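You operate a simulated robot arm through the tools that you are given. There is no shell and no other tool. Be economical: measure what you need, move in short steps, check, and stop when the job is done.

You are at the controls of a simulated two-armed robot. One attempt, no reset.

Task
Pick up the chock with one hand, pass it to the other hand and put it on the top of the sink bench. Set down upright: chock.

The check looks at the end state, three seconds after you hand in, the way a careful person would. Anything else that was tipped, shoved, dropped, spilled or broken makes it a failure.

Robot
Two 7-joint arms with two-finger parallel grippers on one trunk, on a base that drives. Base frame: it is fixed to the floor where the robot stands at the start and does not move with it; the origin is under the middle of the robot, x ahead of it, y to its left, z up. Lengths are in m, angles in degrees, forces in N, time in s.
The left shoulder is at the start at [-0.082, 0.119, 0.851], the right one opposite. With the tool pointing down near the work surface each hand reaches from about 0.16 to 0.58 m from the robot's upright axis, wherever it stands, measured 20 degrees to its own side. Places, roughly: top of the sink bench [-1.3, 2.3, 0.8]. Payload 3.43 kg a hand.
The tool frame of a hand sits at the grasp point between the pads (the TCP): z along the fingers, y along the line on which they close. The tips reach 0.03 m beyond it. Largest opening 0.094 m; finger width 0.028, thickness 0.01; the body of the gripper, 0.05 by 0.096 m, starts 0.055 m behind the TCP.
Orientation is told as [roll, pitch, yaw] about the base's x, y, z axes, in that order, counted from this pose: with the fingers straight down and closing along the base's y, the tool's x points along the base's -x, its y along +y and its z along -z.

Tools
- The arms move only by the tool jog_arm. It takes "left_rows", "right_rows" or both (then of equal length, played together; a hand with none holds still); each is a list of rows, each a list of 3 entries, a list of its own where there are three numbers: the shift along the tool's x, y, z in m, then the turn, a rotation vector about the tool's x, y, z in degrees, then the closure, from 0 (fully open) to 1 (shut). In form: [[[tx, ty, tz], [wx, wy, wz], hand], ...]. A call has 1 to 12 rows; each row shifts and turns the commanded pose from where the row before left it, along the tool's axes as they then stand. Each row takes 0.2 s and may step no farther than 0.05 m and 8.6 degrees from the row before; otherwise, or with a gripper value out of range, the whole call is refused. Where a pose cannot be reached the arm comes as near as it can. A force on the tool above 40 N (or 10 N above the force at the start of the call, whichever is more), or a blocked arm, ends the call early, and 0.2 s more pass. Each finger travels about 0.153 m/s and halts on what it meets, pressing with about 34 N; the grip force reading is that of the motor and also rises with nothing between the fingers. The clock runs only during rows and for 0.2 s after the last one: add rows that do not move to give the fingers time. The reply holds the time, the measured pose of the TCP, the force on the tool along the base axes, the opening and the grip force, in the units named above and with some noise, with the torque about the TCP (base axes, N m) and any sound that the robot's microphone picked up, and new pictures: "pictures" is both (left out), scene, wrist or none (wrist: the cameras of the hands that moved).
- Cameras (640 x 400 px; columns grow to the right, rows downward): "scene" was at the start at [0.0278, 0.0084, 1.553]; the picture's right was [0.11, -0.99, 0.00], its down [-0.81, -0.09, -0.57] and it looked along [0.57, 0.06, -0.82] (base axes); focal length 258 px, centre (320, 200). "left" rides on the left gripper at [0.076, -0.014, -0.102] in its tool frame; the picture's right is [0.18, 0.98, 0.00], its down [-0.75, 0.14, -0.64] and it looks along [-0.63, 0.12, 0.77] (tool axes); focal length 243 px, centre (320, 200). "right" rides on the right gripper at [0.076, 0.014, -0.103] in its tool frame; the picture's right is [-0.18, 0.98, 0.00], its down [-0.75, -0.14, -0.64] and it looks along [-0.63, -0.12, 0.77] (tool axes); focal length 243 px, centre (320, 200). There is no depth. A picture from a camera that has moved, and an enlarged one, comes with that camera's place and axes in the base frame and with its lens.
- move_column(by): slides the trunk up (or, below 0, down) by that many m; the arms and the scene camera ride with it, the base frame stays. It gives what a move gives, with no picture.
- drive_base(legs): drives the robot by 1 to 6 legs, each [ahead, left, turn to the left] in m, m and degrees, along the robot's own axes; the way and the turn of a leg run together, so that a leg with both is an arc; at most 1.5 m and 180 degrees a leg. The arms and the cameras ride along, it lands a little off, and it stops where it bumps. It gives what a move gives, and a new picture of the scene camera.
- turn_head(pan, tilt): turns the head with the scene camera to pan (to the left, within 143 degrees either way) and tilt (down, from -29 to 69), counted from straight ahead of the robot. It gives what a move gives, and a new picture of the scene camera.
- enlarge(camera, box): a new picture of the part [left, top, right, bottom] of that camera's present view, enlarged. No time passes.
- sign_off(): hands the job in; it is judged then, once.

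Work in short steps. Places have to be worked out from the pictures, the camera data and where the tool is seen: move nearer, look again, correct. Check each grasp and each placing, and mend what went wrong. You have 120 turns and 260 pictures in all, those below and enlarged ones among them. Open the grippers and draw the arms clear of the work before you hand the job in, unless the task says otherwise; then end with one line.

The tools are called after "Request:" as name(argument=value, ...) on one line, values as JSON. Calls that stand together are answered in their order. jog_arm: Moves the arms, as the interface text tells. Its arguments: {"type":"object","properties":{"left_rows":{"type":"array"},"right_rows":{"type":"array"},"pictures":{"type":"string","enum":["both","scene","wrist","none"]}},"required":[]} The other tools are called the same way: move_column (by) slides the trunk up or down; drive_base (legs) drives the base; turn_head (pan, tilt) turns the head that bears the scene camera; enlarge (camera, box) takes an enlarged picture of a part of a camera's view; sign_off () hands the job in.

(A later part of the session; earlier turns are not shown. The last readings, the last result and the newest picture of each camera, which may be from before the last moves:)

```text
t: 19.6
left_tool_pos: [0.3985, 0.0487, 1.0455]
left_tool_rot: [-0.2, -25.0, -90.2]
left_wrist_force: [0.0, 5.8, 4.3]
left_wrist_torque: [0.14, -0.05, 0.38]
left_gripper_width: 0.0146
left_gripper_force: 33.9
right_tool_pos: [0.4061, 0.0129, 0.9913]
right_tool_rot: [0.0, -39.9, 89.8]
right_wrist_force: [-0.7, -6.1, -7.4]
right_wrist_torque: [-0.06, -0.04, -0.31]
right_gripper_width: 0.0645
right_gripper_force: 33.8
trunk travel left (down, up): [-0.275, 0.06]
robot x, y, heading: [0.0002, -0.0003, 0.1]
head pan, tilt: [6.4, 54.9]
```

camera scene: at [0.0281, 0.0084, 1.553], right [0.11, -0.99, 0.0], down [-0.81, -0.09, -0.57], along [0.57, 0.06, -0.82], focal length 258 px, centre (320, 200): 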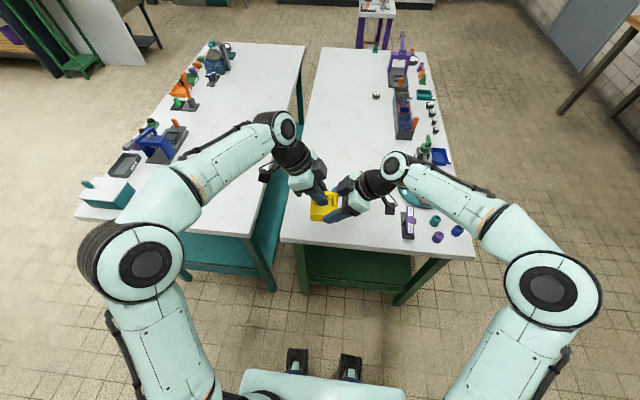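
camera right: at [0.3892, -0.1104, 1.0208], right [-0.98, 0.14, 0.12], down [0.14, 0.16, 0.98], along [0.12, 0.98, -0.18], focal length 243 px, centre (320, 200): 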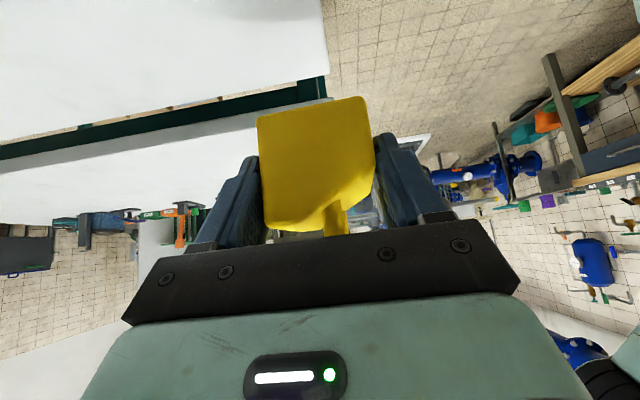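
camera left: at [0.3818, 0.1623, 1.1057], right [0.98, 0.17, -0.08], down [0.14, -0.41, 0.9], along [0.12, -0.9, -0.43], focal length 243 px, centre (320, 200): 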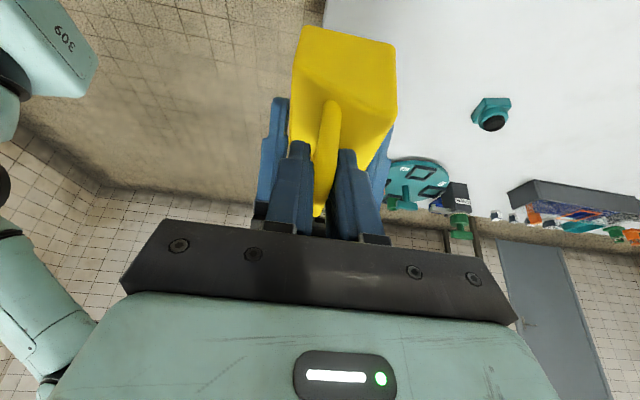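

The side load is now near zero. I open the right hand while the left holds.

Request:
jog_arm(right_rows=[[[0, 0, 0], [0, 0, 0], 0.2], [[0, 0, 0], [0, 0, 0], 0], [[0, 0, 0], [0, 0, 0], 0], [[0, 0, 0], [0, 0, 0], 0]])

Request:
enlarge(camera="scene", box=[260, 140, 400, 240])

```text
t: 20.6
left_tool_pos: [0.3994, 0.0499, 1.0458]
left_tool_rot: [0.0, -24.9, -90.0]
left_wrist_force: [-0.1, 0.2, -0.1]
left_wrist_torque: [0.04, 0.01, -0.03]
left_gripper_width: 0.0145
left_gripper_force: 34.0
right_tool_pos: [0.4042, 0.0147, 0.9924]
right_tool_rot: [0.0, -40.1, 89.9]
right_wrist_force: [0.2, 0.0, 0.9]
right_wrist_torque: [-0.01, -0.02, 0.02]
right_gripper_width: 0.0942
right_gripper_force: 0.0
trunk travel left (down, up): [-0.275, 0.06]
robot x, y, heading: [-0.0019, -0.001, -0.1]
head pan, tilt: [6.4, 54.9]
camera scene: at [0.0281, 0.0084, 1.553], right [0.11, -0.99, 0.0], down [-0.81, -0.09, -0.57], along [0.57, 0.06, -0.82], focal length 258 px, centre (320, 200)
camera right: at [0.3892, -0.1104, 1.0208], right [-0.98, 0.14, 0.12], down [0.14, 0.16, 0.98], along [0.12, 0.98, -0.18], focal length 243 px, centre (320, 200)
```

scene: 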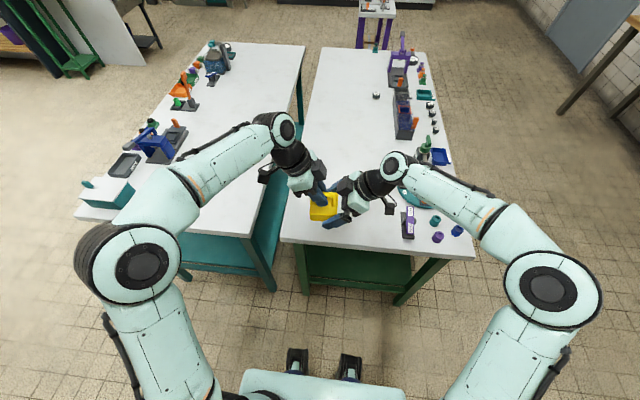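
right: 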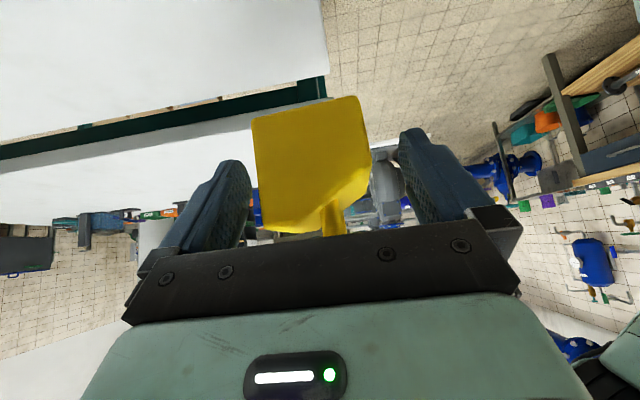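

```text
4.00 times, centred on (330, 190) of scene
camera zoom: at [0.0281, 0.0084, 1.553], right [0.11, -0.99, 0.0], down [-0.81, -0.09, -0.57], along [0.57, 0.06, -0.82], focal length 1030 px, centre (280, 240)
```

zoom: 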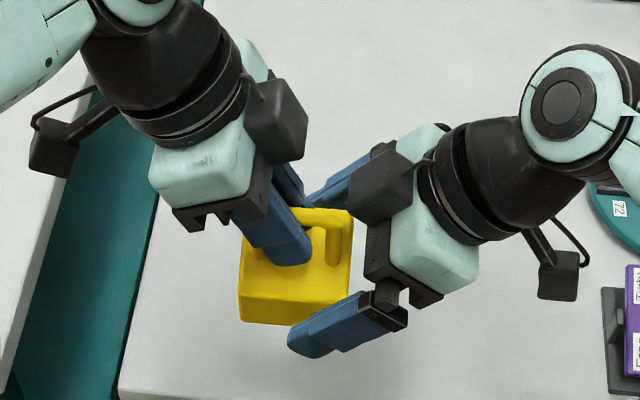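

The right hand has released and the chock stays in the left. I back the right hand out along its axis.

Request:
jog_arm(right_rows=[[[0, 0, -0.02], [0, 0, 0], 0], [[0, 0, -0.03], [0, 0, 0], 0], [[0, 0, -0.03], [0, 0, 0], 0], [[0, 0, -0.03], [0, 0, 0], 0], [[0, 0, 0], [0, 0, 0], 0]])

Request:
enlarge(camera="scene", box=[260, 140, 400, 240])

```text
t: 21.8
left_tool_pos: [0.3987, 0.0503, 1.0442]
left_tool_rot: [0.0, -25.0, -89.9]
left_wrist_force: [-0.2, -0.2, 0.6]
left_wrist_torque: [0.05, 0.01, -0.01]
left_gripper_width: 0.0144
left_gripper_force: 33.8
right_tool_pos: [0.4058, -0.0571, 1.0759]
right_tool_rot: [-0.1, -40.0, 90.0]
right_wrist_force: [0.0, 0.6, 0.3]
right_wrist_torque: [0.05, 0.01, 0.04]
right_gripper_width: 0.0941
right_gripper_force: 0.1
trunk travel left (down, up): [-0.275, 0.06]
robot x, y, heading: [0.0001, -0.0035, 0.0]
head pan, tilt: [6.4, 54.9]
camera scene: at [0.0282, 0.0086, 1.5529], right [0.11, -0.99, 0.0], down [-0.81, -0.09, -0.57], along [0.57, 0.06, -0.82], focal length 258 px, centre (320, 200)
camera right: at [0.3906, -0.1813, 1.1052], right [-0.98, 0.14, 0.12], down [0.14, 0.16, 0.98], along [0.12, 0.98, -0.18], focal length 243 px, centre (320, 200)
```

scene: 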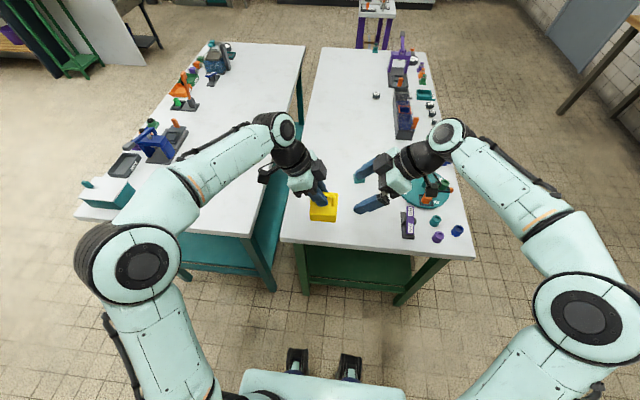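
right: 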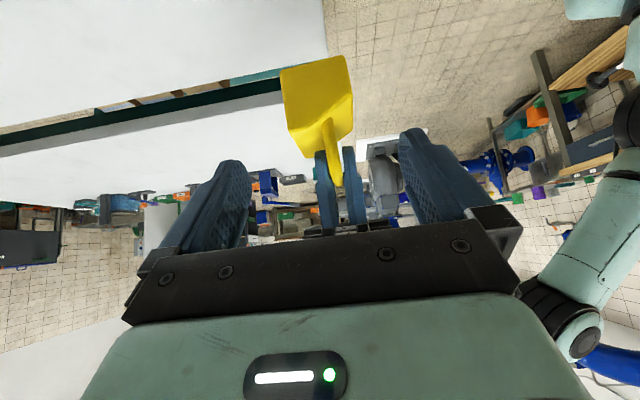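

```text
4.00 times, centred on (330, 190) of scene
camera zoom: at [0.0282, 0.0086, 1.5529], right [0.11, -0.99, 0.0], down [-0.81, -0.09, -0.57], along [0.57, 0.06, -0.82], focal length 1030 px, centre (280, 240)
```

zoom: 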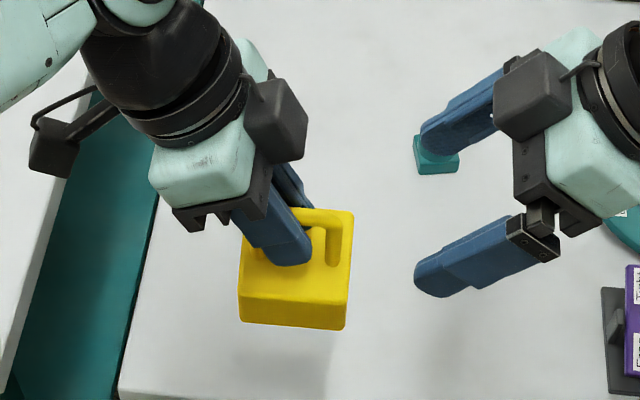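

The handover worked. I turn the head to look toward the sink bench at bearing ~120° and at the floor on the way.

Request:
turn_head(pan=120, tilt=22)

Request:
turn_head(pan=75, tilt=35)

```text
t: 23.7
left_tool_pos: [0.3983, 0.0509, 1.0453]
left_tool_rot: [0.0, -25.0, -90.0]
left_wrist_force: [-0.6, -0.8, 0.2]
left_wrist_torque: [0.06, 0.03, 0.01]
left_gripper_width: 0.0145
left_gripper_force: 34.3
right_tool_pos: [0.4051, -0.0574, 1.076]
right_tool_rot: [0.0, -40.1, 90.0]
right_wrist_force: [0.0, -0.1, 0.8]
right_wrist_torque: [-0.02, -0.02, -0.01]
right_gripper_width: 0.0942
right_gripper_force: 0.1
trunk travel left (down, up): [-0.275, 0.06]
robot x, y, heading: [-0.0012, -0.0005, -0.0]
head pan, tilt: [120.0, 22.0]
camera scene: at [-0.09, 0.0807, 1.6017], right [0.87, 0.5, 0.0], down [0.19, -0.32, -0.93], along [-0.46, 0.8, -0.37], focal length 258 px, centre (320, 200)
```

scene: 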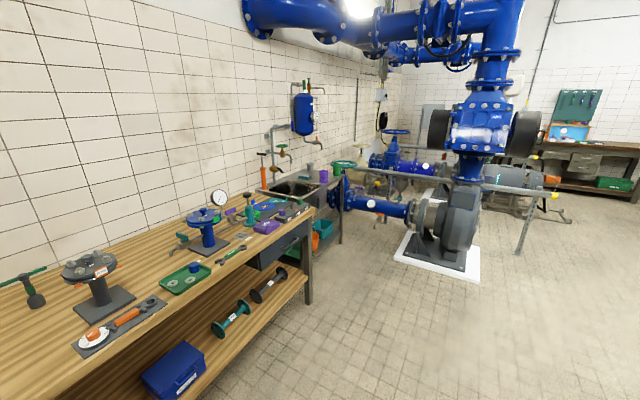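

```text
t: 24.8
left_tool_pos: [0.3989, 0.0493, 1.0445]
left_tool_rot: [0.0, -24.9, -90.0]
left_wrist_force: [-0.2, 0.1, 0.2]
left_wrist_torque: [0.0, 0.0, -0.02]
left_gripper_width: 0.0142
left_gripper_force: 34.1
right_tool_pos: [0.4063, -0.0564, 1.0746]
right_tool_rot: [0.0, -40.1, 90.1]
right_wrist_force: [-0.1, 0.0, -0.1]
right_wrist_torque: [0.01, 0.03, 0.02]
right_gripper_width: 0.0939
right_gripper_force: 0.0
trunk travel left (down, up): [-0.275, 0.06]
robot x, y, heading: [0.0003, 0.0016, -0.1]
head pan, tilt: [75.0, 35.0]
camera scene: at [-0.021, 0.0854, 1.5811], right [0.97, -0.26, 0.0], down [-0.15, -0.55, -0.82], along [0.21, 0.79, -0.57], focal length 258 px, centre (320, 200)
```

scene: 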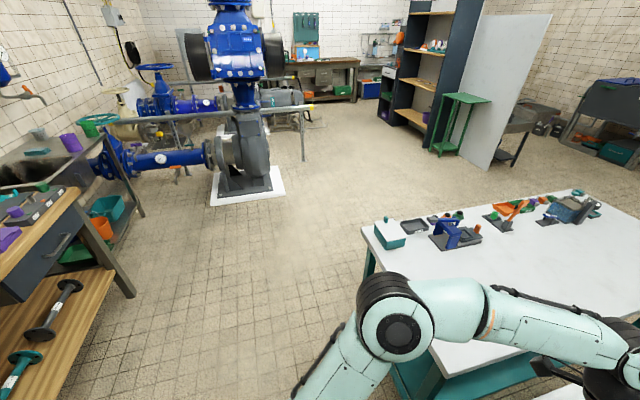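

Request:
turn_head(pan=118, tilt=25)

Request:
enlarge(camera="scene", box=[230, 120, 370, 220])

```text
t: 25.9
left_tool_pos: [0.3989, 0.0503, 1.0452]
left_tool_rot: [0.0, -25.0, -90.0]
left_wrist_force: [-0.5, 0.8, 0.0]
left_wrist_torque: [0.07, 0.03, -0.03]
left_gripper_width: 0.0144
left_gripper_force: 33.9
right_tool_pos: [0.405, -0.0557, 1.0754]
right_tool_rot: [0.0, -40.1, 90.1]
right_wrist_force: [-0.7, 1.0, -0.4]
right_wrist_torque: [0.02, 0.02, 0.0]
right_gripper_width: 0.0941
right_gripper_force: 0.0
trunk travel left (down, up): [-0.275, 0.06]
robot x, y, heading: [0.0, -0.0014, 0.0]
head pan, tilt: [118.0, 25.0]
camera scene: at [-0.0868, 0.0817, 1.5969], right [0.88, 0.47, 0.0], down [0.2, -0.37, -0.91], along [-0.42, 0.8, -0.42], focal length 258 px, centre (320, 200)
```

scene: 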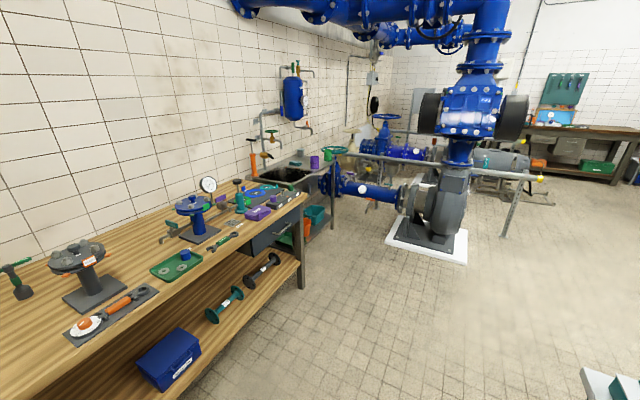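

```text
4.00 times, centred on (300, 170) of scene
camera zoom: at [-0.0868, 0.0817, 1.5969], right [0.88, 0.47, 0.0], down [0.2, -0.37, -0.91], along [-0.42, 0.8, -0.42], focal length 1030 px, centre (400, 320)
```

zoom: 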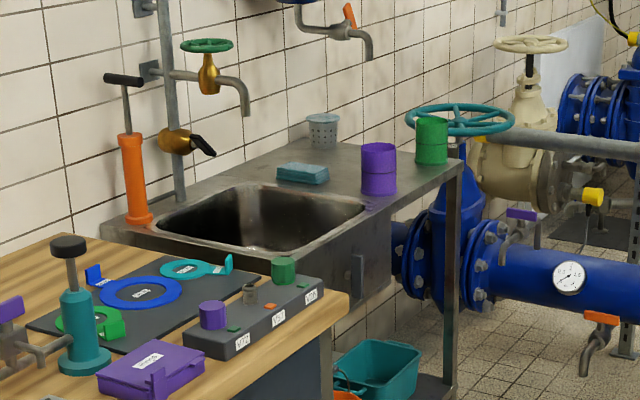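

The sink bench is the steel one beyond the wooden bench. Its drainer is free around (-1.36, 2.40), between the purple cup (-1.285, 2.244), the green cup (-1.286, 2.54) and the sponge (-1.53, 2.27). Before driving I tuck both arms in.

Request:
jog_arm(left_rows=[[[0.013, -0.012, -0.0193], [0, 0, 0], 1], [[0.013, -0.012, -0.0193], [0, 0, 0], 1], [[0.013, -0.012, -0.0193], [0, 0, 0], 1], [[0.013, -0.012, -0.0193], [0, 0, 0], 1], [[0.013, -0.012, -0.0193], [0, 0, 0], 1], [[0, 0, 0], [0, 0, 0], 1], [[0, 0, 0], [0, 0, 0], 1], [[0, 0, 0], [0, 0, 0], 1], [[0, 0, 0], [0, 0, 0], 1]], right_rows=[[[0.023, 0.02, -0.0193], [0, 0, 0], 0], [[0.023, 0.02, -0.0193], [0, 0, 0], 0], [[0.023, 0.02, -0.0193], [0, 0, 0], 0], [[0, 0, 0], [0, 8, 0], 0], [[0, 0, 0], [0, 8, 0], 0], [[0, 0, 0], [0, 8, 0], 0], [[0, 0, 0], [0, 8, 0], 0], [[0, 0, 0], [0, 8, 0], 0], [[0, 0, 0], [0, 0, 0], 0]], pictures="wrist")

Request:
move_column(by=0.05)

```text
t: 27.9
left_tool_pos: [0.3394, 0.1488, 1.1032]
left_tool_rot: [0.0, -25.0, -90.1]
left_wrist_force: [0.0, 0.5, -4.4]
left_wrist_torque: [0.02, 0.03, 0.01]
left_gripper_width: 0.0142
left_gripper_force: 34.1
right_tool_pos: [0.3452, -0.1459, 1.0767]
right_tool_rot: [-0.1, 0.1, 90.0]
right_wrist_force: [-0.5, 0.4, 0.3]
right_wrist_torque: [-0.01, 0.01, -0.01]
right_gripper_width: 0.094
right_gripper_force: 0.1
trunk travel left (down, up): [-0.275, 0.06]
robot x, y, heading: [0.005, 0.0004, -0.0]
head pan, tilt: [118.0, 25.0]
camera right: at [0.3295, -0.223, 1.1783], right [-0.98, 0.18, 0.0], down [0.14, 0.75, 0.64], along [0.12, 0.63, -0.77], focal length 243 px, centre (320, 200)
camera left: at [0.3236, 0.2608, 1.1648], right [0.98, 0.17, -0.08], down [0.14, -0.41, 0.9], along [0.12, -0.9, -0.43], focal length 243 px, centre (320, 200)
```

right: 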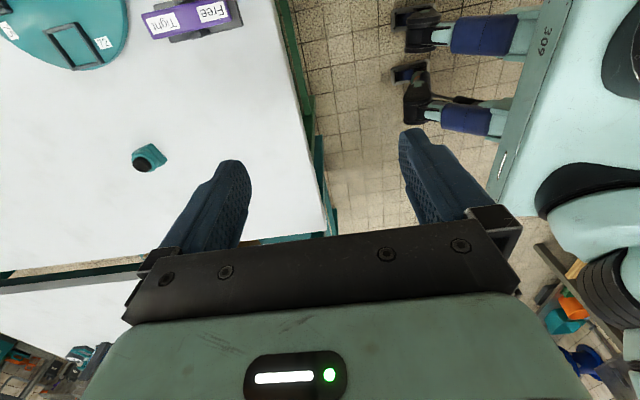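
left: 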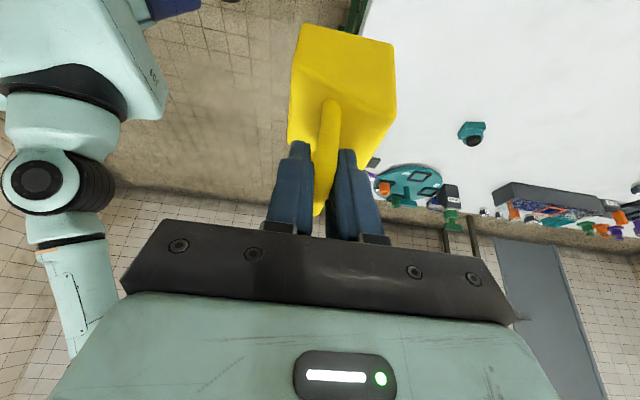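

```text
t: 28.9
left_tool_pos: [0.3393, 0.1495, 1.1547]
left_tool_rot: [0.0, -25.0, -90.1]
left_wrist_force: [-0.2, -0.1, -4.1]
left_wrist_torque: [0.01, 0.01, 0.0]
left_gripper_width: 0.0143
left_gripper_force: 34.1
right_tool_pos: [0.3442, -0.1455, 1.1259]
right_tool_rot: [0.0, -0.1, 90.1]
right_wrist_force: [0.0, -0.4, 0.5]
right_wrist_torque: [0.0, -0.01, 0.0]
right_gripper_width: 0.0941
right_gripper_force: 0.1
trunk travel left (down, up): [-0.325, 0.01]
robot x, y, heading: [-0.0054, -0.0004, -0.1]
head pan, tilt: [118.0, 25.0]
```

The chock is held, with about 4 N of weight on the left wrist. I back up a little, turn left to about 94° and drive alongside, keeping clear of the wooden bench.

Request:
drive_base(legs=[[-0.15, 0, 0], [0, 0, 94], [1.4, 0, 0]])

Request:
turn_head(pan=40, tilt=35)

```text
t: 40.8
left_tool_pos: [-0.4235, 1.7182, 1.1552]
left_tool_rot: [0.0, -25.0, 3.7]
left_wrist_force: [0.3, 0.7, -4.4]
left_wrist_torque: [-0.04, 0.05, -0.01]
left_gripper_width: 0.0143
left_gripper_force: 33.7
right_tool_pos: [-0.1278, 1.7423, 1.1279]
right_tool_rot: [0.1, -0.1, -176.3]
right_wrist_force: [0.6, -0.2, 0.3]
right_wrist_torque: [0.02, 0.01, 0.01]
right_gripper_width: 0.0938
right_gripper_force: 0.0
trunk travel left (down, up): [-0.325, 0.01]
robot x, y, heading: [-0.2541, 1.3858, 93.6]
head pan, tilt: [118.0, 25.0]
camera scene: at [-0.3278, 1.2959, 1.6511], right [-0.52, 0.85, 0.0], down [0.36, 0.22, -0.91], along [-0.77, -0.48, -0.42], focal length 258 px, centre (320, 200)
```

scene: 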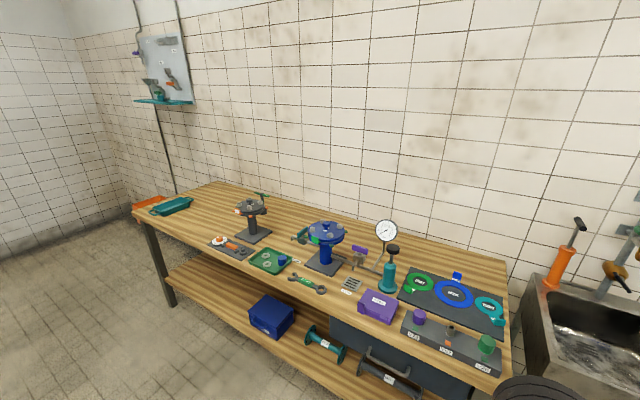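

```text
t: 42.3
left_tool_pos: [-0.4233, 1.7167, 1.1554]
left_tool_rot: [0.0, -25.0, 3.7]
left_wrist_force: [0.0, 1.0, -3.9]
left_wrist_torque: [-0.02, 0.05, 0.03]
left_gripper_width: 0.014
left_gripper_force: 34.1
right_tool_pos: [-0.1304, 1.7422, 1.1259]
right_tool_rot: [0.0, -0.1, -176.3]
right_wrist_force: [-0.4, 0.2, -0.4]
right_wrist_torque: [-0.02, 0.01, -0.01]
right_gripper_width: 0.0941
right_gripper_force: 0.0
trunk travel left (down, up): [-0.325, 0.01]
robot x, y, heading: [-0.2509, 1.3906, 93.7]
head pan, tilt: [40.0, 35.0]
camera scene: at [-0.3102, 1.4079, 1.6354], right [0.72, 0.69, 0.0], down [0.4, -0.41, -0.82], along [-0.57, 0.59, -0.57], focal length 258 px, centre (320, 200)
```

scene: 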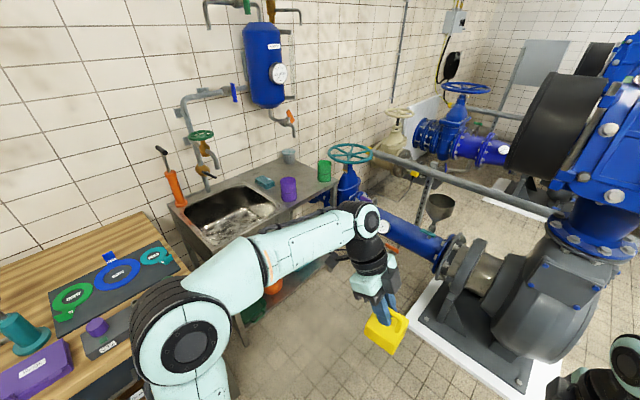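

With two-view triangulation the steel top comes out nearer z≈0.86, with the purple cup at about (-1.20, 2.09), the green cup at (-1.20, 2.37) and the sponge at (-1.43, 2.11). I advance, turn toward it and stop well short to look again.

Request:
drive_base(legs=[[0.5, 0, 0], [0, 0, 56], [0.25, 0, 0]])

Request:
turn_head(pan=0, tilt=35)

```text
t: 49.2
left_tool_pos: [-0.8638, 2.059, 1.156]
left_tool_rot: [0.1, -25.0, 59.8]
left_wrist_force: [0.1, 0.0, -3.6]
left_wrist_torque: [-0.04, 0.01, -0.02]
left_gripper_width: 0.014
left_gripper_force: 34.1
right_tool_pos: [-0.7193, 2.3185, 1.1263]
right_tool_rot: [-0.1, -0.1, -120.2]
right_wrist_force: [-1.1, 0.1, -0.6]
right_wrist_torque: [-0.01, 0.02, 0.02]
right_gripper_width: 0.0938
right_gripper_force: 0.1
trunk travel left (down, up): [-0.325, 0.01]
robot x, y, heading: [-0.4944, 2.0189, 149.8]
head pan, tilt: [40.0, 35.0]
camera scene: at [-0.543, 1.9818, 1.6352], right [-0.17, 0.99, 0.0], down [0.56, 0.1, -0.82], along [-0.81, -0.14, -0.57], focal length 258 px, centre (320, 200)
```

scene: 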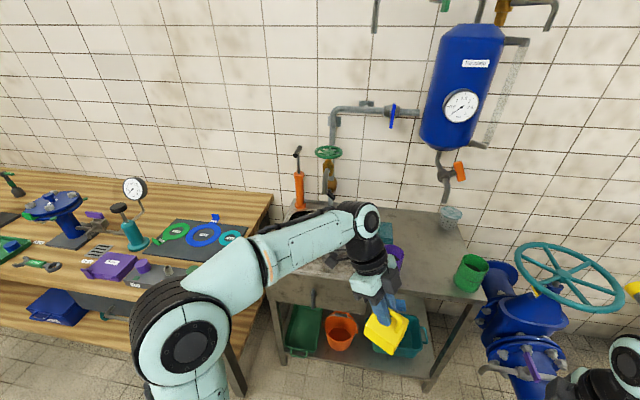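

```text
t: 50.2
left_tool_pos: [-0.8623, 2.0597, 1.1541]
left_tool_rot: [0.0, -24.9, 59.9]
left_wrist_force: [-0.4, -0.6, -3.7]
left_wrist_torque: [-0.04, 0.03, 0.0]
left_gripper_width: 0.0142
left_gripper_force: 34.1
right_tool_pos: [-0.7191, 2.3193, 1.1267]
right_tool_rot: [0.0, 0.0, -120.2]
right_wrist_force: [0.3, -0.3, -0.3]
right_wrist_torque: [0.03, -0.03, -0.03]
right_gripper_width: 0.0942
right_gripper_force: 0.0
trunk travel left (down, up): [-0.325, 0.01]
robot x, y, heading: [-0.4948, 2.0233, 149.8]
head pan, tilt: [0.0, 35.0]
camera scene: at [-0.5327, 2.0412, 1.6354], right [0.5, 0.86, 0.0], down [0.5, -0.29, -0.82], along [-0.71, 0.41, -0.57], focal length 258 px, centre (320, 200)
```

scene: 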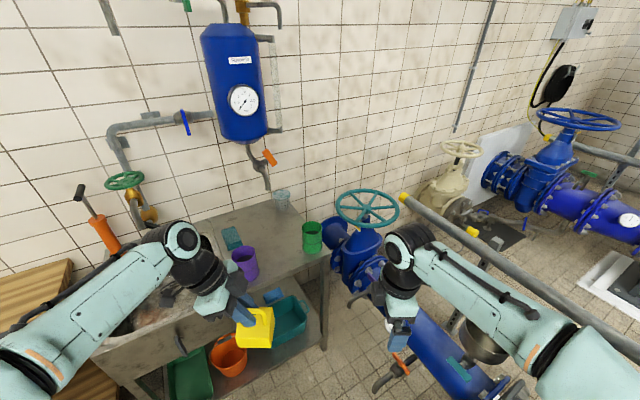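

With all three views the steel top is at z≈0.85, its front edge at x≈-1.175, and the free middle of the drainer near (-1.35, 2.27). I look down to see how much base is in front of me before closing in.

Request:
turn_head(pan=20, tilt=66)

```text
t: 51.2
left_tool_pos: [-0.8637, 2.0592, 1.1552]
left_tool_rot: [0.0, -24.9, 59.8]
left_wrist_force: [-0.2, 0.2, -4.1]
left_wrist_torque: [-0.07, 0.01, 0.0]
left_gripper_width: 0.014
left_gripper_force: 33.3
right_tool_pos: [-0.7189, 2.3194, 1.1255]
right_tool_rot: [0.1, -0.1, -120.1]
right_wrist_force: [0.3, 0.2, 0.5]
right_wrist_torque: [0.0, 0.03, -0.04]
right_gripper_width: 0.0938
right_gripper_force: 0.1
trunk travel left (down, up): [-0.325, 0.01]
robot x, y, heading: [-0.4959, 2.0196, 149.7]
head pan, tilt: [20.0, 66.0]
camera scene: at [-0.5151, 2.0076, 1.5945], right [0.18, 0.98, 0.0], down [0.9, -0.16, -0.41], along [-0.4, 0.07, -0.91], focal length 258 px, centre (320, 200)
```

scene: 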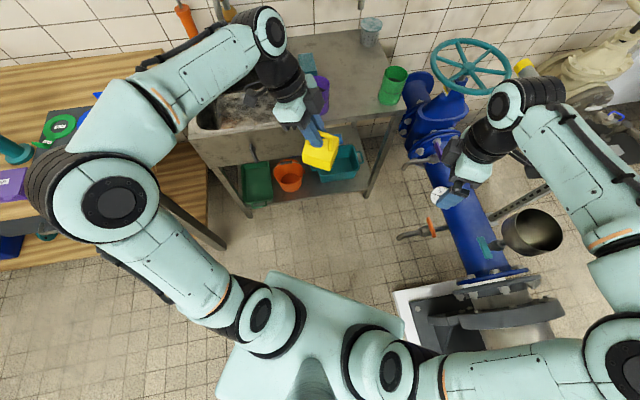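

Almost no base protrudes ahead of the trunk, so I drive 0.34 m ahead and 0.16 m left. That puts the chock just over the bench front at safe height.

Request:
drive_base(legs=[[0.34, 0.16, 0]])

Request:
turn_head(pan=5, tilt=50)

```text
t: 53.6
left_tool_pos: [-1.2372, 2.0917, 1.1548]
left_tool_rot: [0.0, -24.9, 59.5]
left_wrist_force: [0.4, -0.4, -3.5]
left_wrist_torque: [0.02, 0.01, -0.02]
left_gripper_width: 0.014
left_gripper_force: 33.8
right_tool_pos: [-1.0924, 2.35, 1.1264]
right_tool_rot: [0.1, 0.0, -120.5]
right_wrist_force: [-0.8, 0.3, -0.5]
right_wrist_torque: [-0.03, -0.04, -0.01]
right_gripper_width: 0.0942
right_gripper_force: 0.1
trunk travel left (down, up): [-0.325, 0.01]
robot x, y, heading: [-0.867, 2.0502, 149.5]
head pan, tilt: [20.0, 66.0]
camera scene: at [-0.8898, 2.0376, 1.5944], right [0.18, 0.98, 0.0], down [0.9, -0.17, -0.41], along [-0.4, 0.07, -0.91], focal length 258 px, centre (320, 200)
```

scene: 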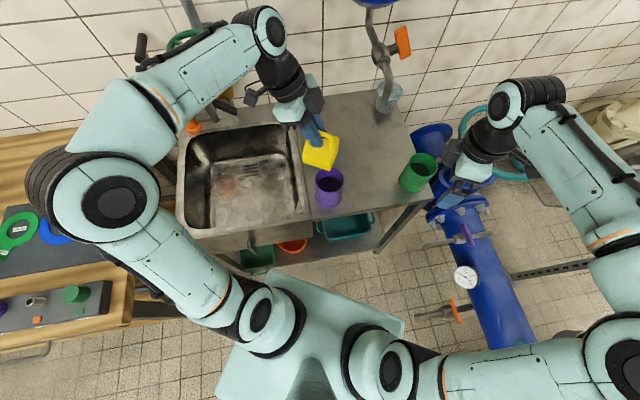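

```text
t: 54.4
left_tool_pos: [-1.238, 2.0914, 1.1554]
left_tool_rot: [0.0, -25.0, 59.5]
left_wrist_force: [-0.9, 0.3, -4.0]
left_wrist_torque: [0.02, 0.0, -0.02]
left_gripper_width: 0.0141
left_gripper_force: 34.5
right_tool_pos: [-1.0926, 2.3496, 1.1271]
right_tool_rot: [0.0, 0.0, -120.4]
right_wrist_force: [-1.1, -0.6, -0.6]
right_wrist_torque: [0.01, 0.01, 0.0]
right_gripper_width: 0.0938
right_gripper_force: 0.0
trunk travel left (down, up): [-0.325, 0.01]
robot x, y, heading: [-0.8704, 2.0472, 149.6]
head pan, tilt: [5.0, 50.0]
camera scene: at [-0.901, 2.06, 1.6136], right [0.43, 0.9, 0.0], down [0.69, -0.33, -0.64], along [-0.58, 0.28, -0.77], focal length 258 px, centre (320, 200)
```

scene: 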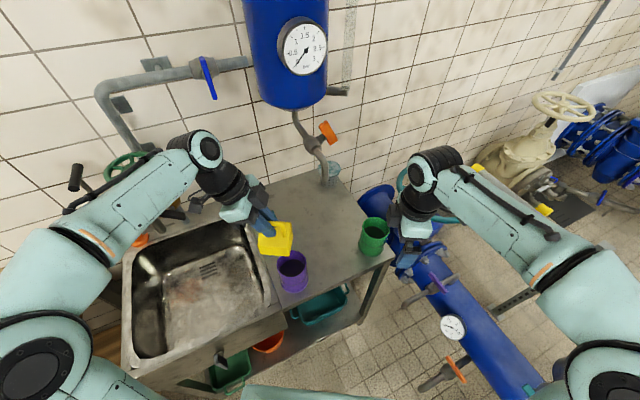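

The chock hangs above the purple cup at safe height. I move it horizontally to above the free spot (-1.36, 2.27) and look.

Request:
jog_arm(left_rows=[[[-0.014, 0.0327, 0.0065], [0, 0, 0], 1], [[-0.014, 0.0327, 0.0065], [0, 0, 0], 1], [[-0.014, 0.0327, 0.0065], [0, 0, 0], 1], [[-0.014, 0.0327, 0.0065], [0, 0, 0], 1], [[-0.014, 0.0327, 0.0065], [0, 0, 0], 1], [[-0.014, 0.0327, 0.0065], [0, 0, 0], 1], [[0, 0, 0], [0, 0, 0], 1]])

Request:
enlarge(camera="scene", box=[220, 130, 420, 310])

```text
t: 55.7
left_tool_pos: [-1.3406, 2.2431, 1.1545]
left_tool_rot: [-1.9, -24.2, 59.7]
left_wrist_force: [8.2, -12.7, -2.2]
left_wrist_torque: [-0.31, -0.21, -0.23]
left_gripper_width: 0.0148
left_gripper_force: 33.9
left hand out of reach, approached as far as the arm can: row 6
right_tool_pos: [-1.0932, 2.3487, 1.1271]
right_tool_rot: [0.0, 0.1, -120.3]
right_wrist_force: [0.2, 0.6, 0.9]
right_wrist_torque: [-0.04, -0.02, -0.02]
right_gripper_width: 0.0937
right_gripper_force: 0.3
trunk travel left (down, up): [-0.325, 0.01]
robot x, y, heading: [-0.8702, 2.049, 149.7]
head pan, tilt: [5.0, 50.0]
stopped in row 6 (left hand): the force on the tool passed its limit at 76 N (the readings are from after the stop); the commanded pose is now the measured one
camera scene: at [-0.9008, 2.0592, 1.6137], right [0.43, 0.9, 0.0], down [0.69, -0.33, -0.64], along [-0.58, 0.28, -0.77], focal length 258 px, centre (320, 200)
camera left: at [-1.3885, 2.1416, 1.2158], right [-0.93, 0.36, -0.1], down [0.08, 0.45, 0.89], along [0.37, 0.82, -0.44], focal length 243 px, centre (320, 200)
```

scene: 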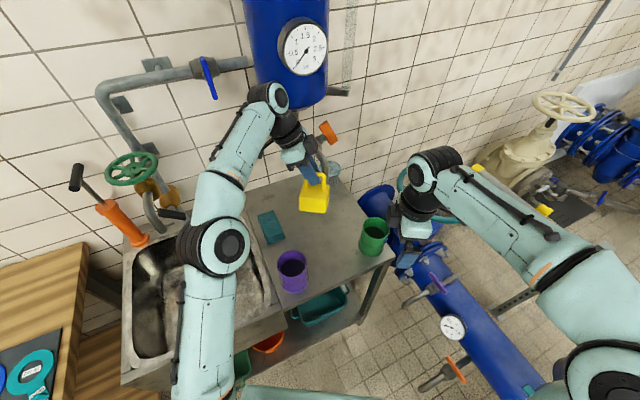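
left: 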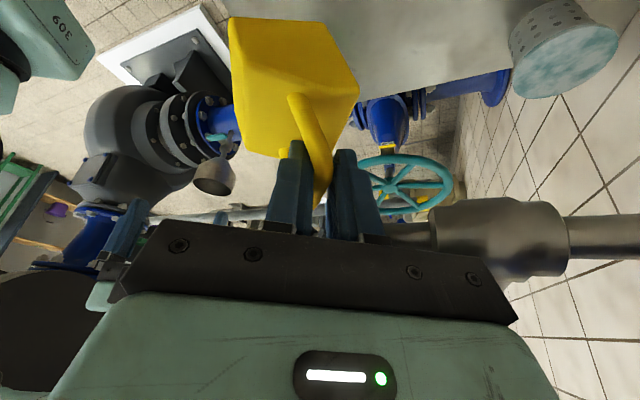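

```text
2.22 times, centred on (320, 220) of scene
camera zoom: at [-0.9008, 2.0592, 1.6137], right [0.43, 0.9, 0.0], down [0.69, -0.33, -0.64], along [-0.58, 0.28, -0.77], focal length 572 px, centre (320, 156)
```

zoom: 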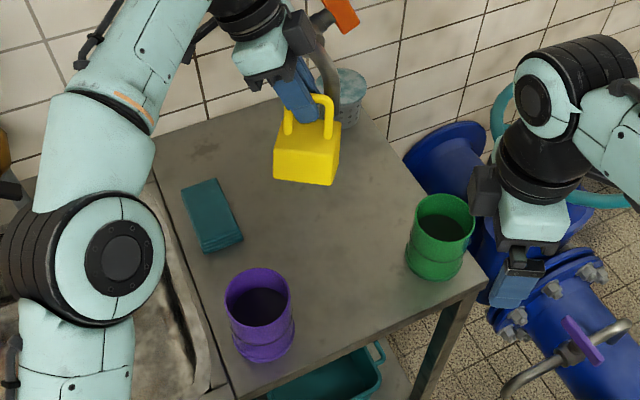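

The left gripper touched the hanging wall tap, which is fixed pipework. I back straight off toward the robot by 60 mm and inspect the chock.

Request:
jog_arm(left_rows=[[[0, -0.03, 0], [0, 0, 0], 1], [[0, -0.03, 0], [0, 0, 0], 1], [[0, 0, 0], [0, 0, 0], 1]])

Request:
enlarge(camera="scene", box=[220, 110, 420, 310])

Request:
enlarge(camera="left", box=[180, 0, 420, 250])

```text
t: 56.5
left_tool_pos: [-1.29, 2.2154, 1.1549]
left_tool_rot: [-1.6, -24.5, 59.6]
left_wrist_force: [-0.3, -0.1, -3.4]
left_wrist_torque: [0.0, 0.09, -0.01]
left_gripper_width: 0.0144
left_gripper_force: 33.7
right_tool_pos: [-1.0934, 2.3505, 1.1268]
right_tool_rot: [-0.1, 0.1, -120.5]
right_wrist_force: [-0.4, -0.1, -0.2]
right_wrist_torque: [0.0, -0.01, -0.01]
right_gripper_width: 0.094
right_gripper_force: 0.0
trunk travel left (down, up): [-0.325, 0.01]
robot x, y, heading: [-0.8722, 2.0502, 149.5]
head pan, tilt: [5.0, 50.0]
camera scene: at [-0.9016, 2.0606, 1.6137], right [0.43, 0.9, 0.0], down [0.69, -0.33, -0.64], along [-0.58, 0.28, -0.77], focal length 258 px, centre (320, 200)
camera left: at [-1.3372, 2.113, 1.2171], right [-0.93, 0.36, -0.1], down [0.08, 0.44, 0.89], along [0.37, 0.82, -0.44], focal length 243 px, centre (320, 200)
```

scene: 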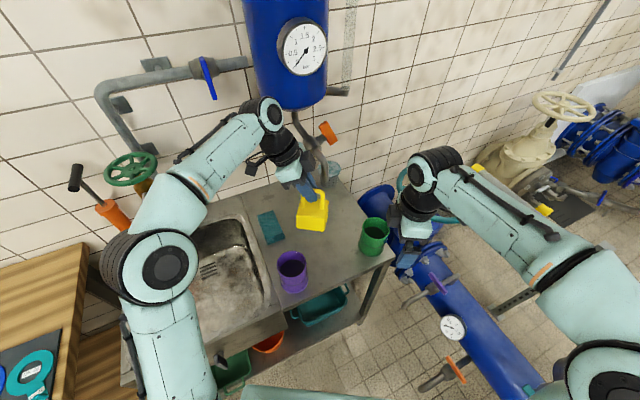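
left: 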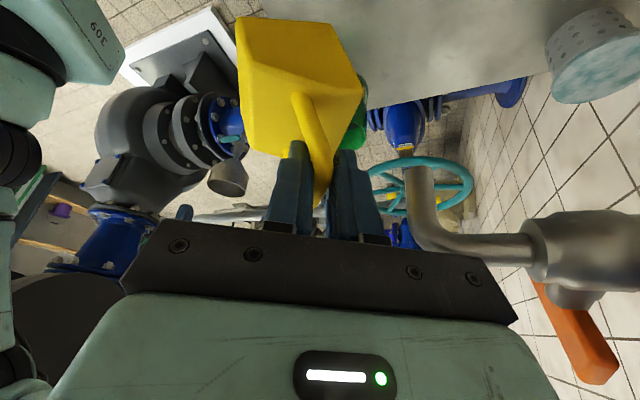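

```text
2.00 times, centred on (320, 210) of scene
camera zoom: at [-0.9016, 2.0606, 1.6137], right [0.43, 0.9, 0.0], down [0.69, -0.33, -0.64], along [-0.58, 0.28, -0.77], focal length 515 px, centre (320, 180)
```

zoom: 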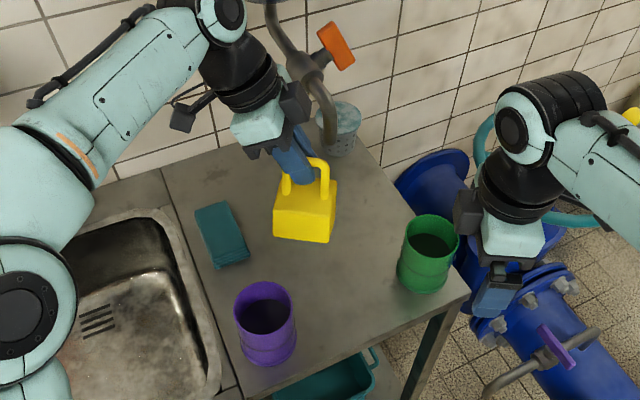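

```text
1.60 times, centred on (300, 125) of left
camera zoom: at [-1.3372, 2.113, 1.2171], right [-0.93, 0.36, -0.1], down [0.08, 0.44, 0.89], along [0.37, 0.82, -0.44], focal length 388 px, centre (352, 320)
```

zoom: 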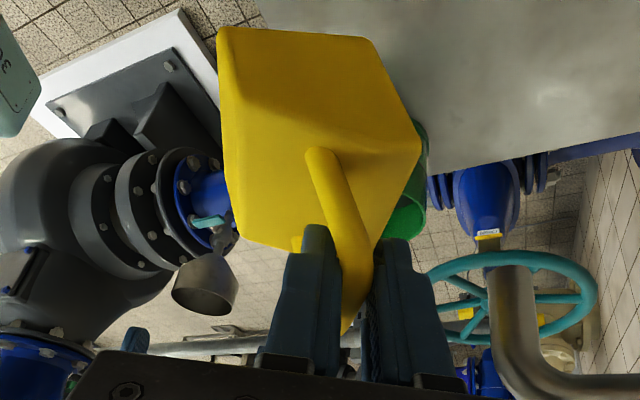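

The spout pushed the chock and it has rotated a little about the handle bar. I zoom in to measure how far it's off level.

Request:
enlarge(camera="scene", box=[275, 165, 345, 245])

Request:
enlarge(camera="right", box=[0, 0, 640, 400])

```text
5.00 times, centred on (310, 205) of scene
camera zoom: at [-0.9016, 2.0606, 1.6137], right [0.43, 0.9, 0.0], down [0.69, -0.33, -0.64], along [-0.58, 0.28, -0.77], focal length 1288 px, centre (370, 175)
```

zoom: 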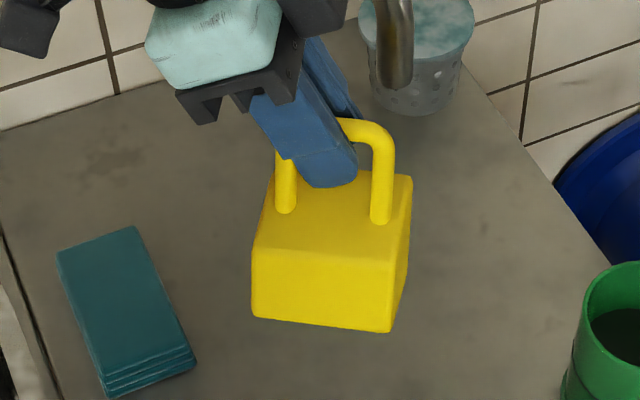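

```text
1.00 times, centred on (320, 200) of right (not enlarged: the box is as wide or as high as the picture)
camera zoom: at [-1.0438, 2.4085, 1.2284], right [0.75, -0.66, 0.0], down [-0.5, -0.58, 0.64], along [-0.42, -0.48, -0.77], focal length 243 px, centre (320, 200)
```

zoom: 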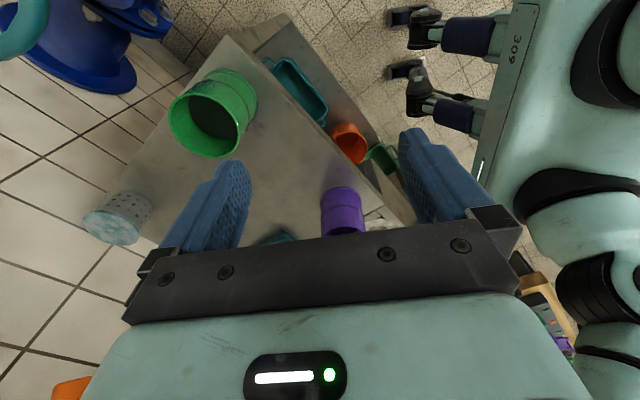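

The chock is tilted about 17° with its bottom swung toward me. I rotate the hand by the same amount to level it, and move to (-1.30, 2.24), which is clear of the spout.

Request:
jog_arm(left_rows=[[[-0.0075, 0.0105, 0.0035], [0, 0, 0], 1], [[-0.0075, 0.0105, 0.0035], [0, 0, 0], 1], [[0, 0, 0], [-7.7, 0, 3.6], 1], [[0, 0, 0], [-7.7, 0, 3.6], 1], [[0, 0, 0], [0, 0, 0], 1]])

Request:
enlarge(camera="scene", box=[275, 165, 345, 245])

```text
t: 57.7
left_tool_pos: [-1.3, 2.2404, 1.1551]
left_tool_rot: [17.2, -23.4, 51.7]
left_wrist_force: [-0.1, 1.1, -3.7]
left_wrist_torque: [-0.03, 0.06, -0.01]
left_gripper_width: 0.0147
left_gripper_force: 33.4
right_tool_pos: [-1.0929, 2.351, 1.1256]
right_tool_rot: [0.0, 0.0, -120.4]
right_wrist_force: [-0.6, -0.5, -0.2]
right_wrist_torque: [-0.02, 0.02, -0.01]
right_gripper_width: 0.0941
right_gripper_force: 0.2
trunk travel left (down, up): [-0.325, 0.01]
robot x, y, heading: [-0.8668, 2.0516, 149.6]
head pan, tilt: [5.0, 50.0]
camera scene: at [-0.9014, 2.0603, 1.6137], right [0.43, 0.9, 0.0], down [0.69, -0.33, -0.64], along [-0.58, 0.28, -0.77], focal length 258 px, centre (320, 200)
camera left: at [-1.3325, 2.1295, 1.2102], right [-0.91, 0.36, 0.19], down [0.31, 0.3, 0.9], along [0.26, 0.88, -0.39], focal length 243 px, centre (320, 200)
```

scene: 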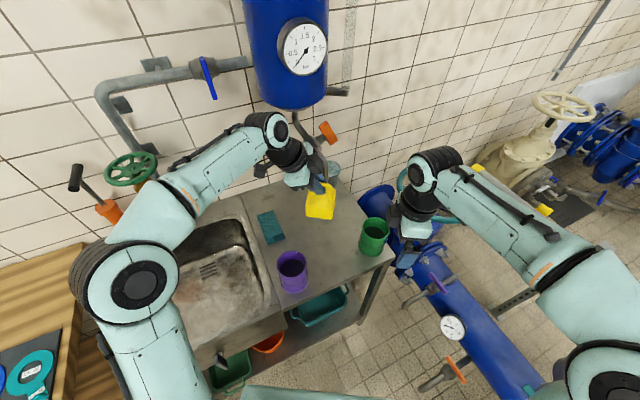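
left: 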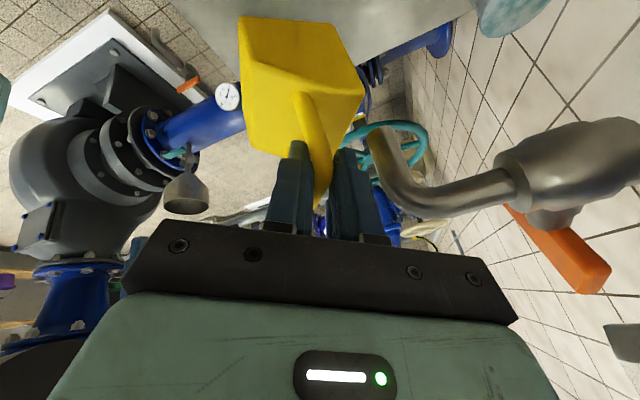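

```text
5.00 times, centred on (310, 205) of scene
camera zoom: at [-0.9014, 2.0603, 1.6137], right [0.43, 0.9, 0.0], down [0.69, -0.33, -0.64], along [-0.58, 0.28, -0.77], focal length 1288 px, centre (370, 175)
```

zoom: 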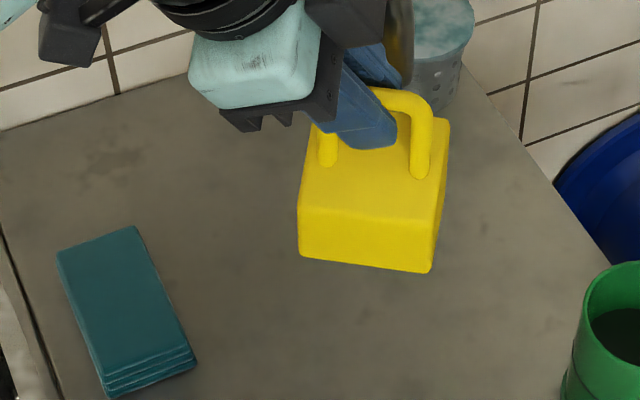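

Request:
enlarge(camera="left", box=[220, 0, 400, 120])

```text
3.33 times, centred on (310, 60) of left
camera zoom: at [-1.3325, 2.1295, 1.2102], right [-0.91, 0.36, 0.19], down [0.31, 0.3, 0.9], along [0.26, 0.88, -0.39], focal length 809 px, centre (353, 667)
```

zoom: 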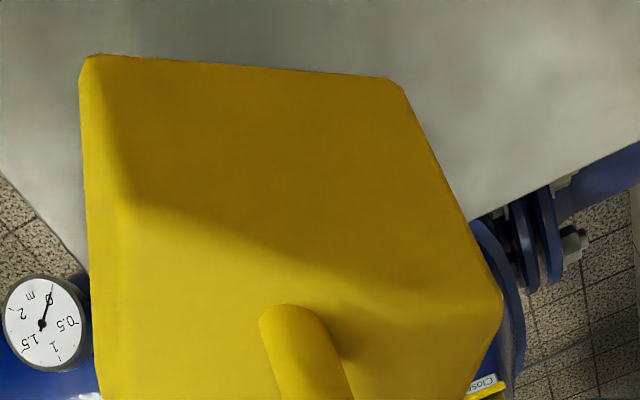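

The chock is level to within a few degrees, with its bottom at z≈1.05 and the bench at ≈0.855. I descend 0.15 m straight down and look.

Request:
jog_arm(left_rows=[[[0.0121, -0.0088, 0.026], [0, 0, 0], 1], [[0.0121, -0.0088, 0.026], [0, 0, 0], 1], [[0.0121, -0.0088, 0.026], [0, 0, 0], 1], [[0.0121, -0.0088, 0.026], [0, 0, 0], 1], [[0.0121, -0.0088, 0.026], [0, 0, 0], 1], [[0, 0, 0], [0, 0, 0], 1]])

Request:
enlarge(camera="scene", box=[250, 150, 390, 290])

```text
t: 59.1
left_tool_pos: [-1.2968, 2.2353, 1.0046]
left_tool_rot: [17.1, -23.4, 51.9]
left_wrist_force: [-0.1, 0.6, -4.0]
left_wrist_torque: [-0.01, 0.0, 0.0]
left_gripper_width: 0.0147
left_gripper_force: 34.3
right_tool_pos: [-1.0927, 2.3503, 1.1265]
right_tool_rot: [0.0, -0.1, -120.4]
right_wrist_force: [0.0, -0.8, 0.2]
right_wrist_torque: [0.0, 0.05, -0.02]
right_gripper_width: 0.094
right_gripper_force: 0.1
trunk travel left (down, up): [-0.325, 0.01]
robot x, y, heading: [-0.8773, 2.052, 149.4]
head pan, tilt: [5.0, 50.0]
camera scene: at [-0.9008, 2.06, 1.6137], right [0.43, 0.9, 0.0], down [0.69, -0.33, -0.64], along [-0.58, 0.28, -0.77], focal length 258 px, centre (320, 200)
camera left: at [-1.3286, 2.1241, 1.0597], right [-0.91, 0.36, 0.19], down [0.31, 0.31, 0.9], along [0.26, 0.88, -0.39], focal length 243 px, centre (320, 200)
```

scene: 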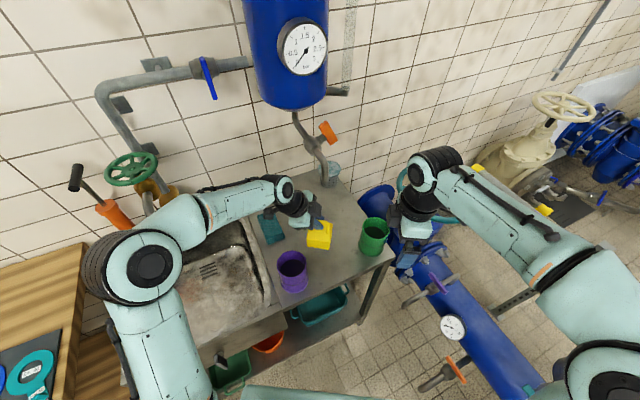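
left: 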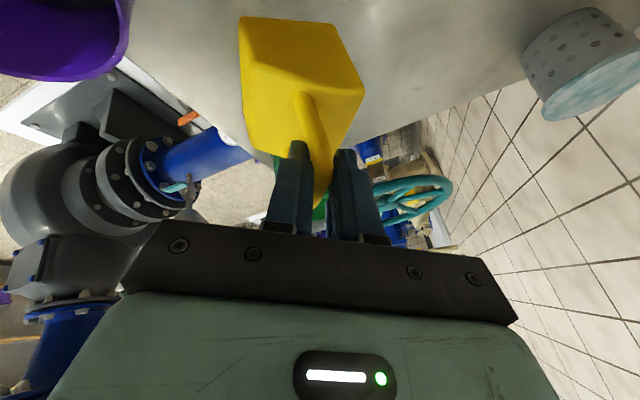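

```text
2.86 times, centred on (320, 220) of scene
camera zoom: at [-0.9008, 2.06, 1.6137], right [0.43, 0.9, 0.0], down [0.69, -0.33, -0.64], along [-0.58, 0.28, -0.77], focal length 736 px, centre (320, 143)
```

zoom: 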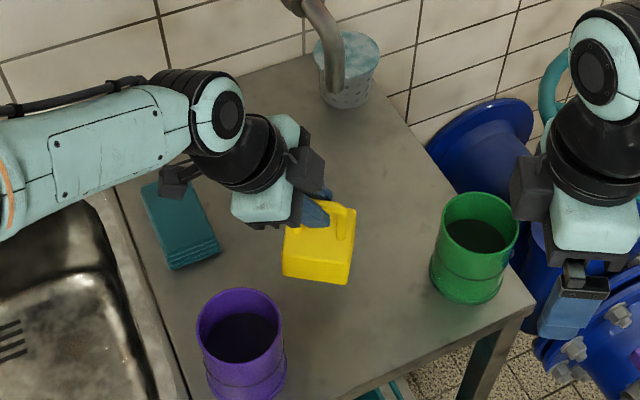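

There's about 5 cm to go and cups and sponge are well clear. I descend slowly.

Request:
jog_arm(left_rows=[[[0.004, -0.0029, 0.0087], [0, 0, 0], 1], [[0.004, -0.0029, 0.0087], [0, 0, 0], 1], [[0.004, -0.0029, 0.0087], [0, 0, 0], 1], [[0.002, -0.0015, 0.0043], [0, 0, 0], 1], [[0, 0, 0], [0, 0, 0], 1]])

Request:
enlarge(camera="scene", box=[280, 190, 360, 270])

Request:
enlarge(camera="left", box=[80, 0, 400, 160])

```text
t: 60.3
left_tool_pos: [-1.2964, 2.2368, 0.9696]
left_tool_rot: [17.1, -23.4, 51.8]
left_wrist_force: [0.8, 0.1, -3.3]
left_wrist_torque: [-0.04, 0.03, -0.01]
left_gripper_width: 0.0145
left_gripper_force: 34.4
right_tool_pos: [-1.0936, 2.3501, 1.1279]
right_tool_rot: [0.1, 0.0, -120.5]
right_wrist_force: [-0.5, -0.2, -0.3]
right_wrist_torque: [-0.01, 0.0, 0.01]
right_gripper_width: 0.0938
right_gripper_force: 0.1
trunk travel left (down, up): [-0.325, 0.01]
robot x, y, heading: [-0.872, 2.0503, 149.6]
head pan, tilt: [5.0, 50.0]
camera scene: at [-0.9009, 2.06, 1.6137], right [0.43, 0.9, 0.0], down [0.69, -0.33, -0.64], along [-0.58, 0.28, -0.77], focal length 258 px, centre (320, 200)
camera left: at [-1.3283, 2.1246, 1.025], right [-0.91, 0.36, 0.19], down [0.31, 0.31, 0.9], along [0.26, 0.88, -0.39], focal length 243 px, centre (320, 200)
```

scene: 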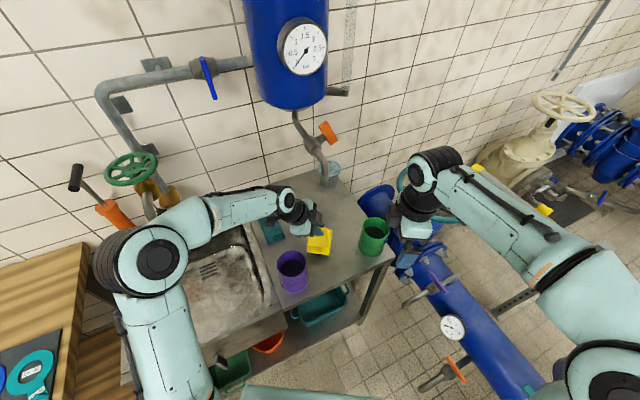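
left: 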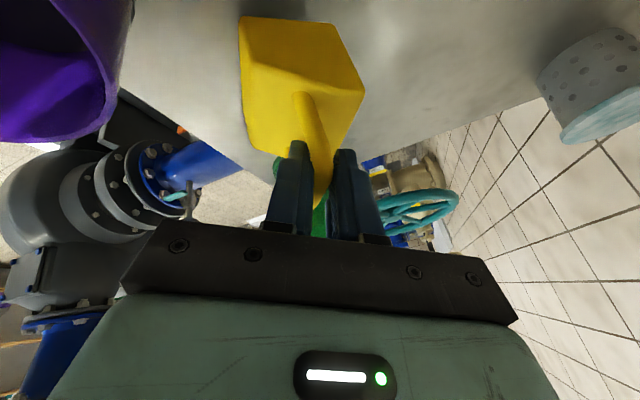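

```text
5.00 times, centred on (320, 230) of scene
camera zoom: at [-0.9009, 2.06, 1.6137], right [0.43, 0.9, 0.0], down [0.69, -0.33, -0.64], along [-0.58, 0.28, -0.77], focal length 1288 px, centre (320, 50)
```

zoom: 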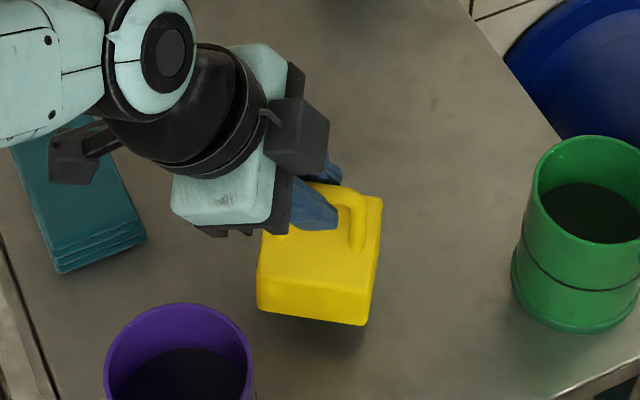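

```text
2.00 times, centred on (240, 80) of left
camera zoom: at [-1.3283, 2.1246, 1.025], right [-0.91, 0.36, 0.19], down [0.31, 0.31, 0.9], along [0.26, 0.88, -0.39], focal length 485 px, centre (480, 440)
```

zoom: 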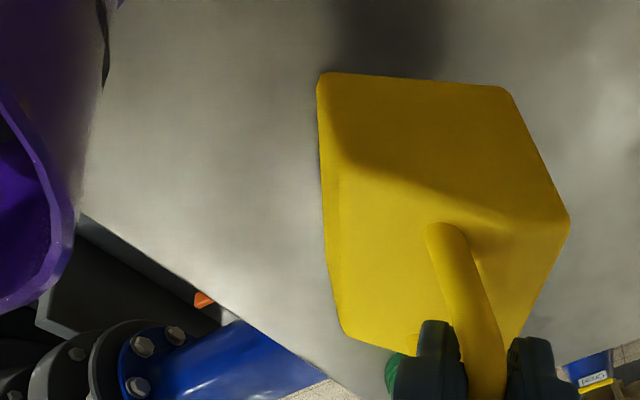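

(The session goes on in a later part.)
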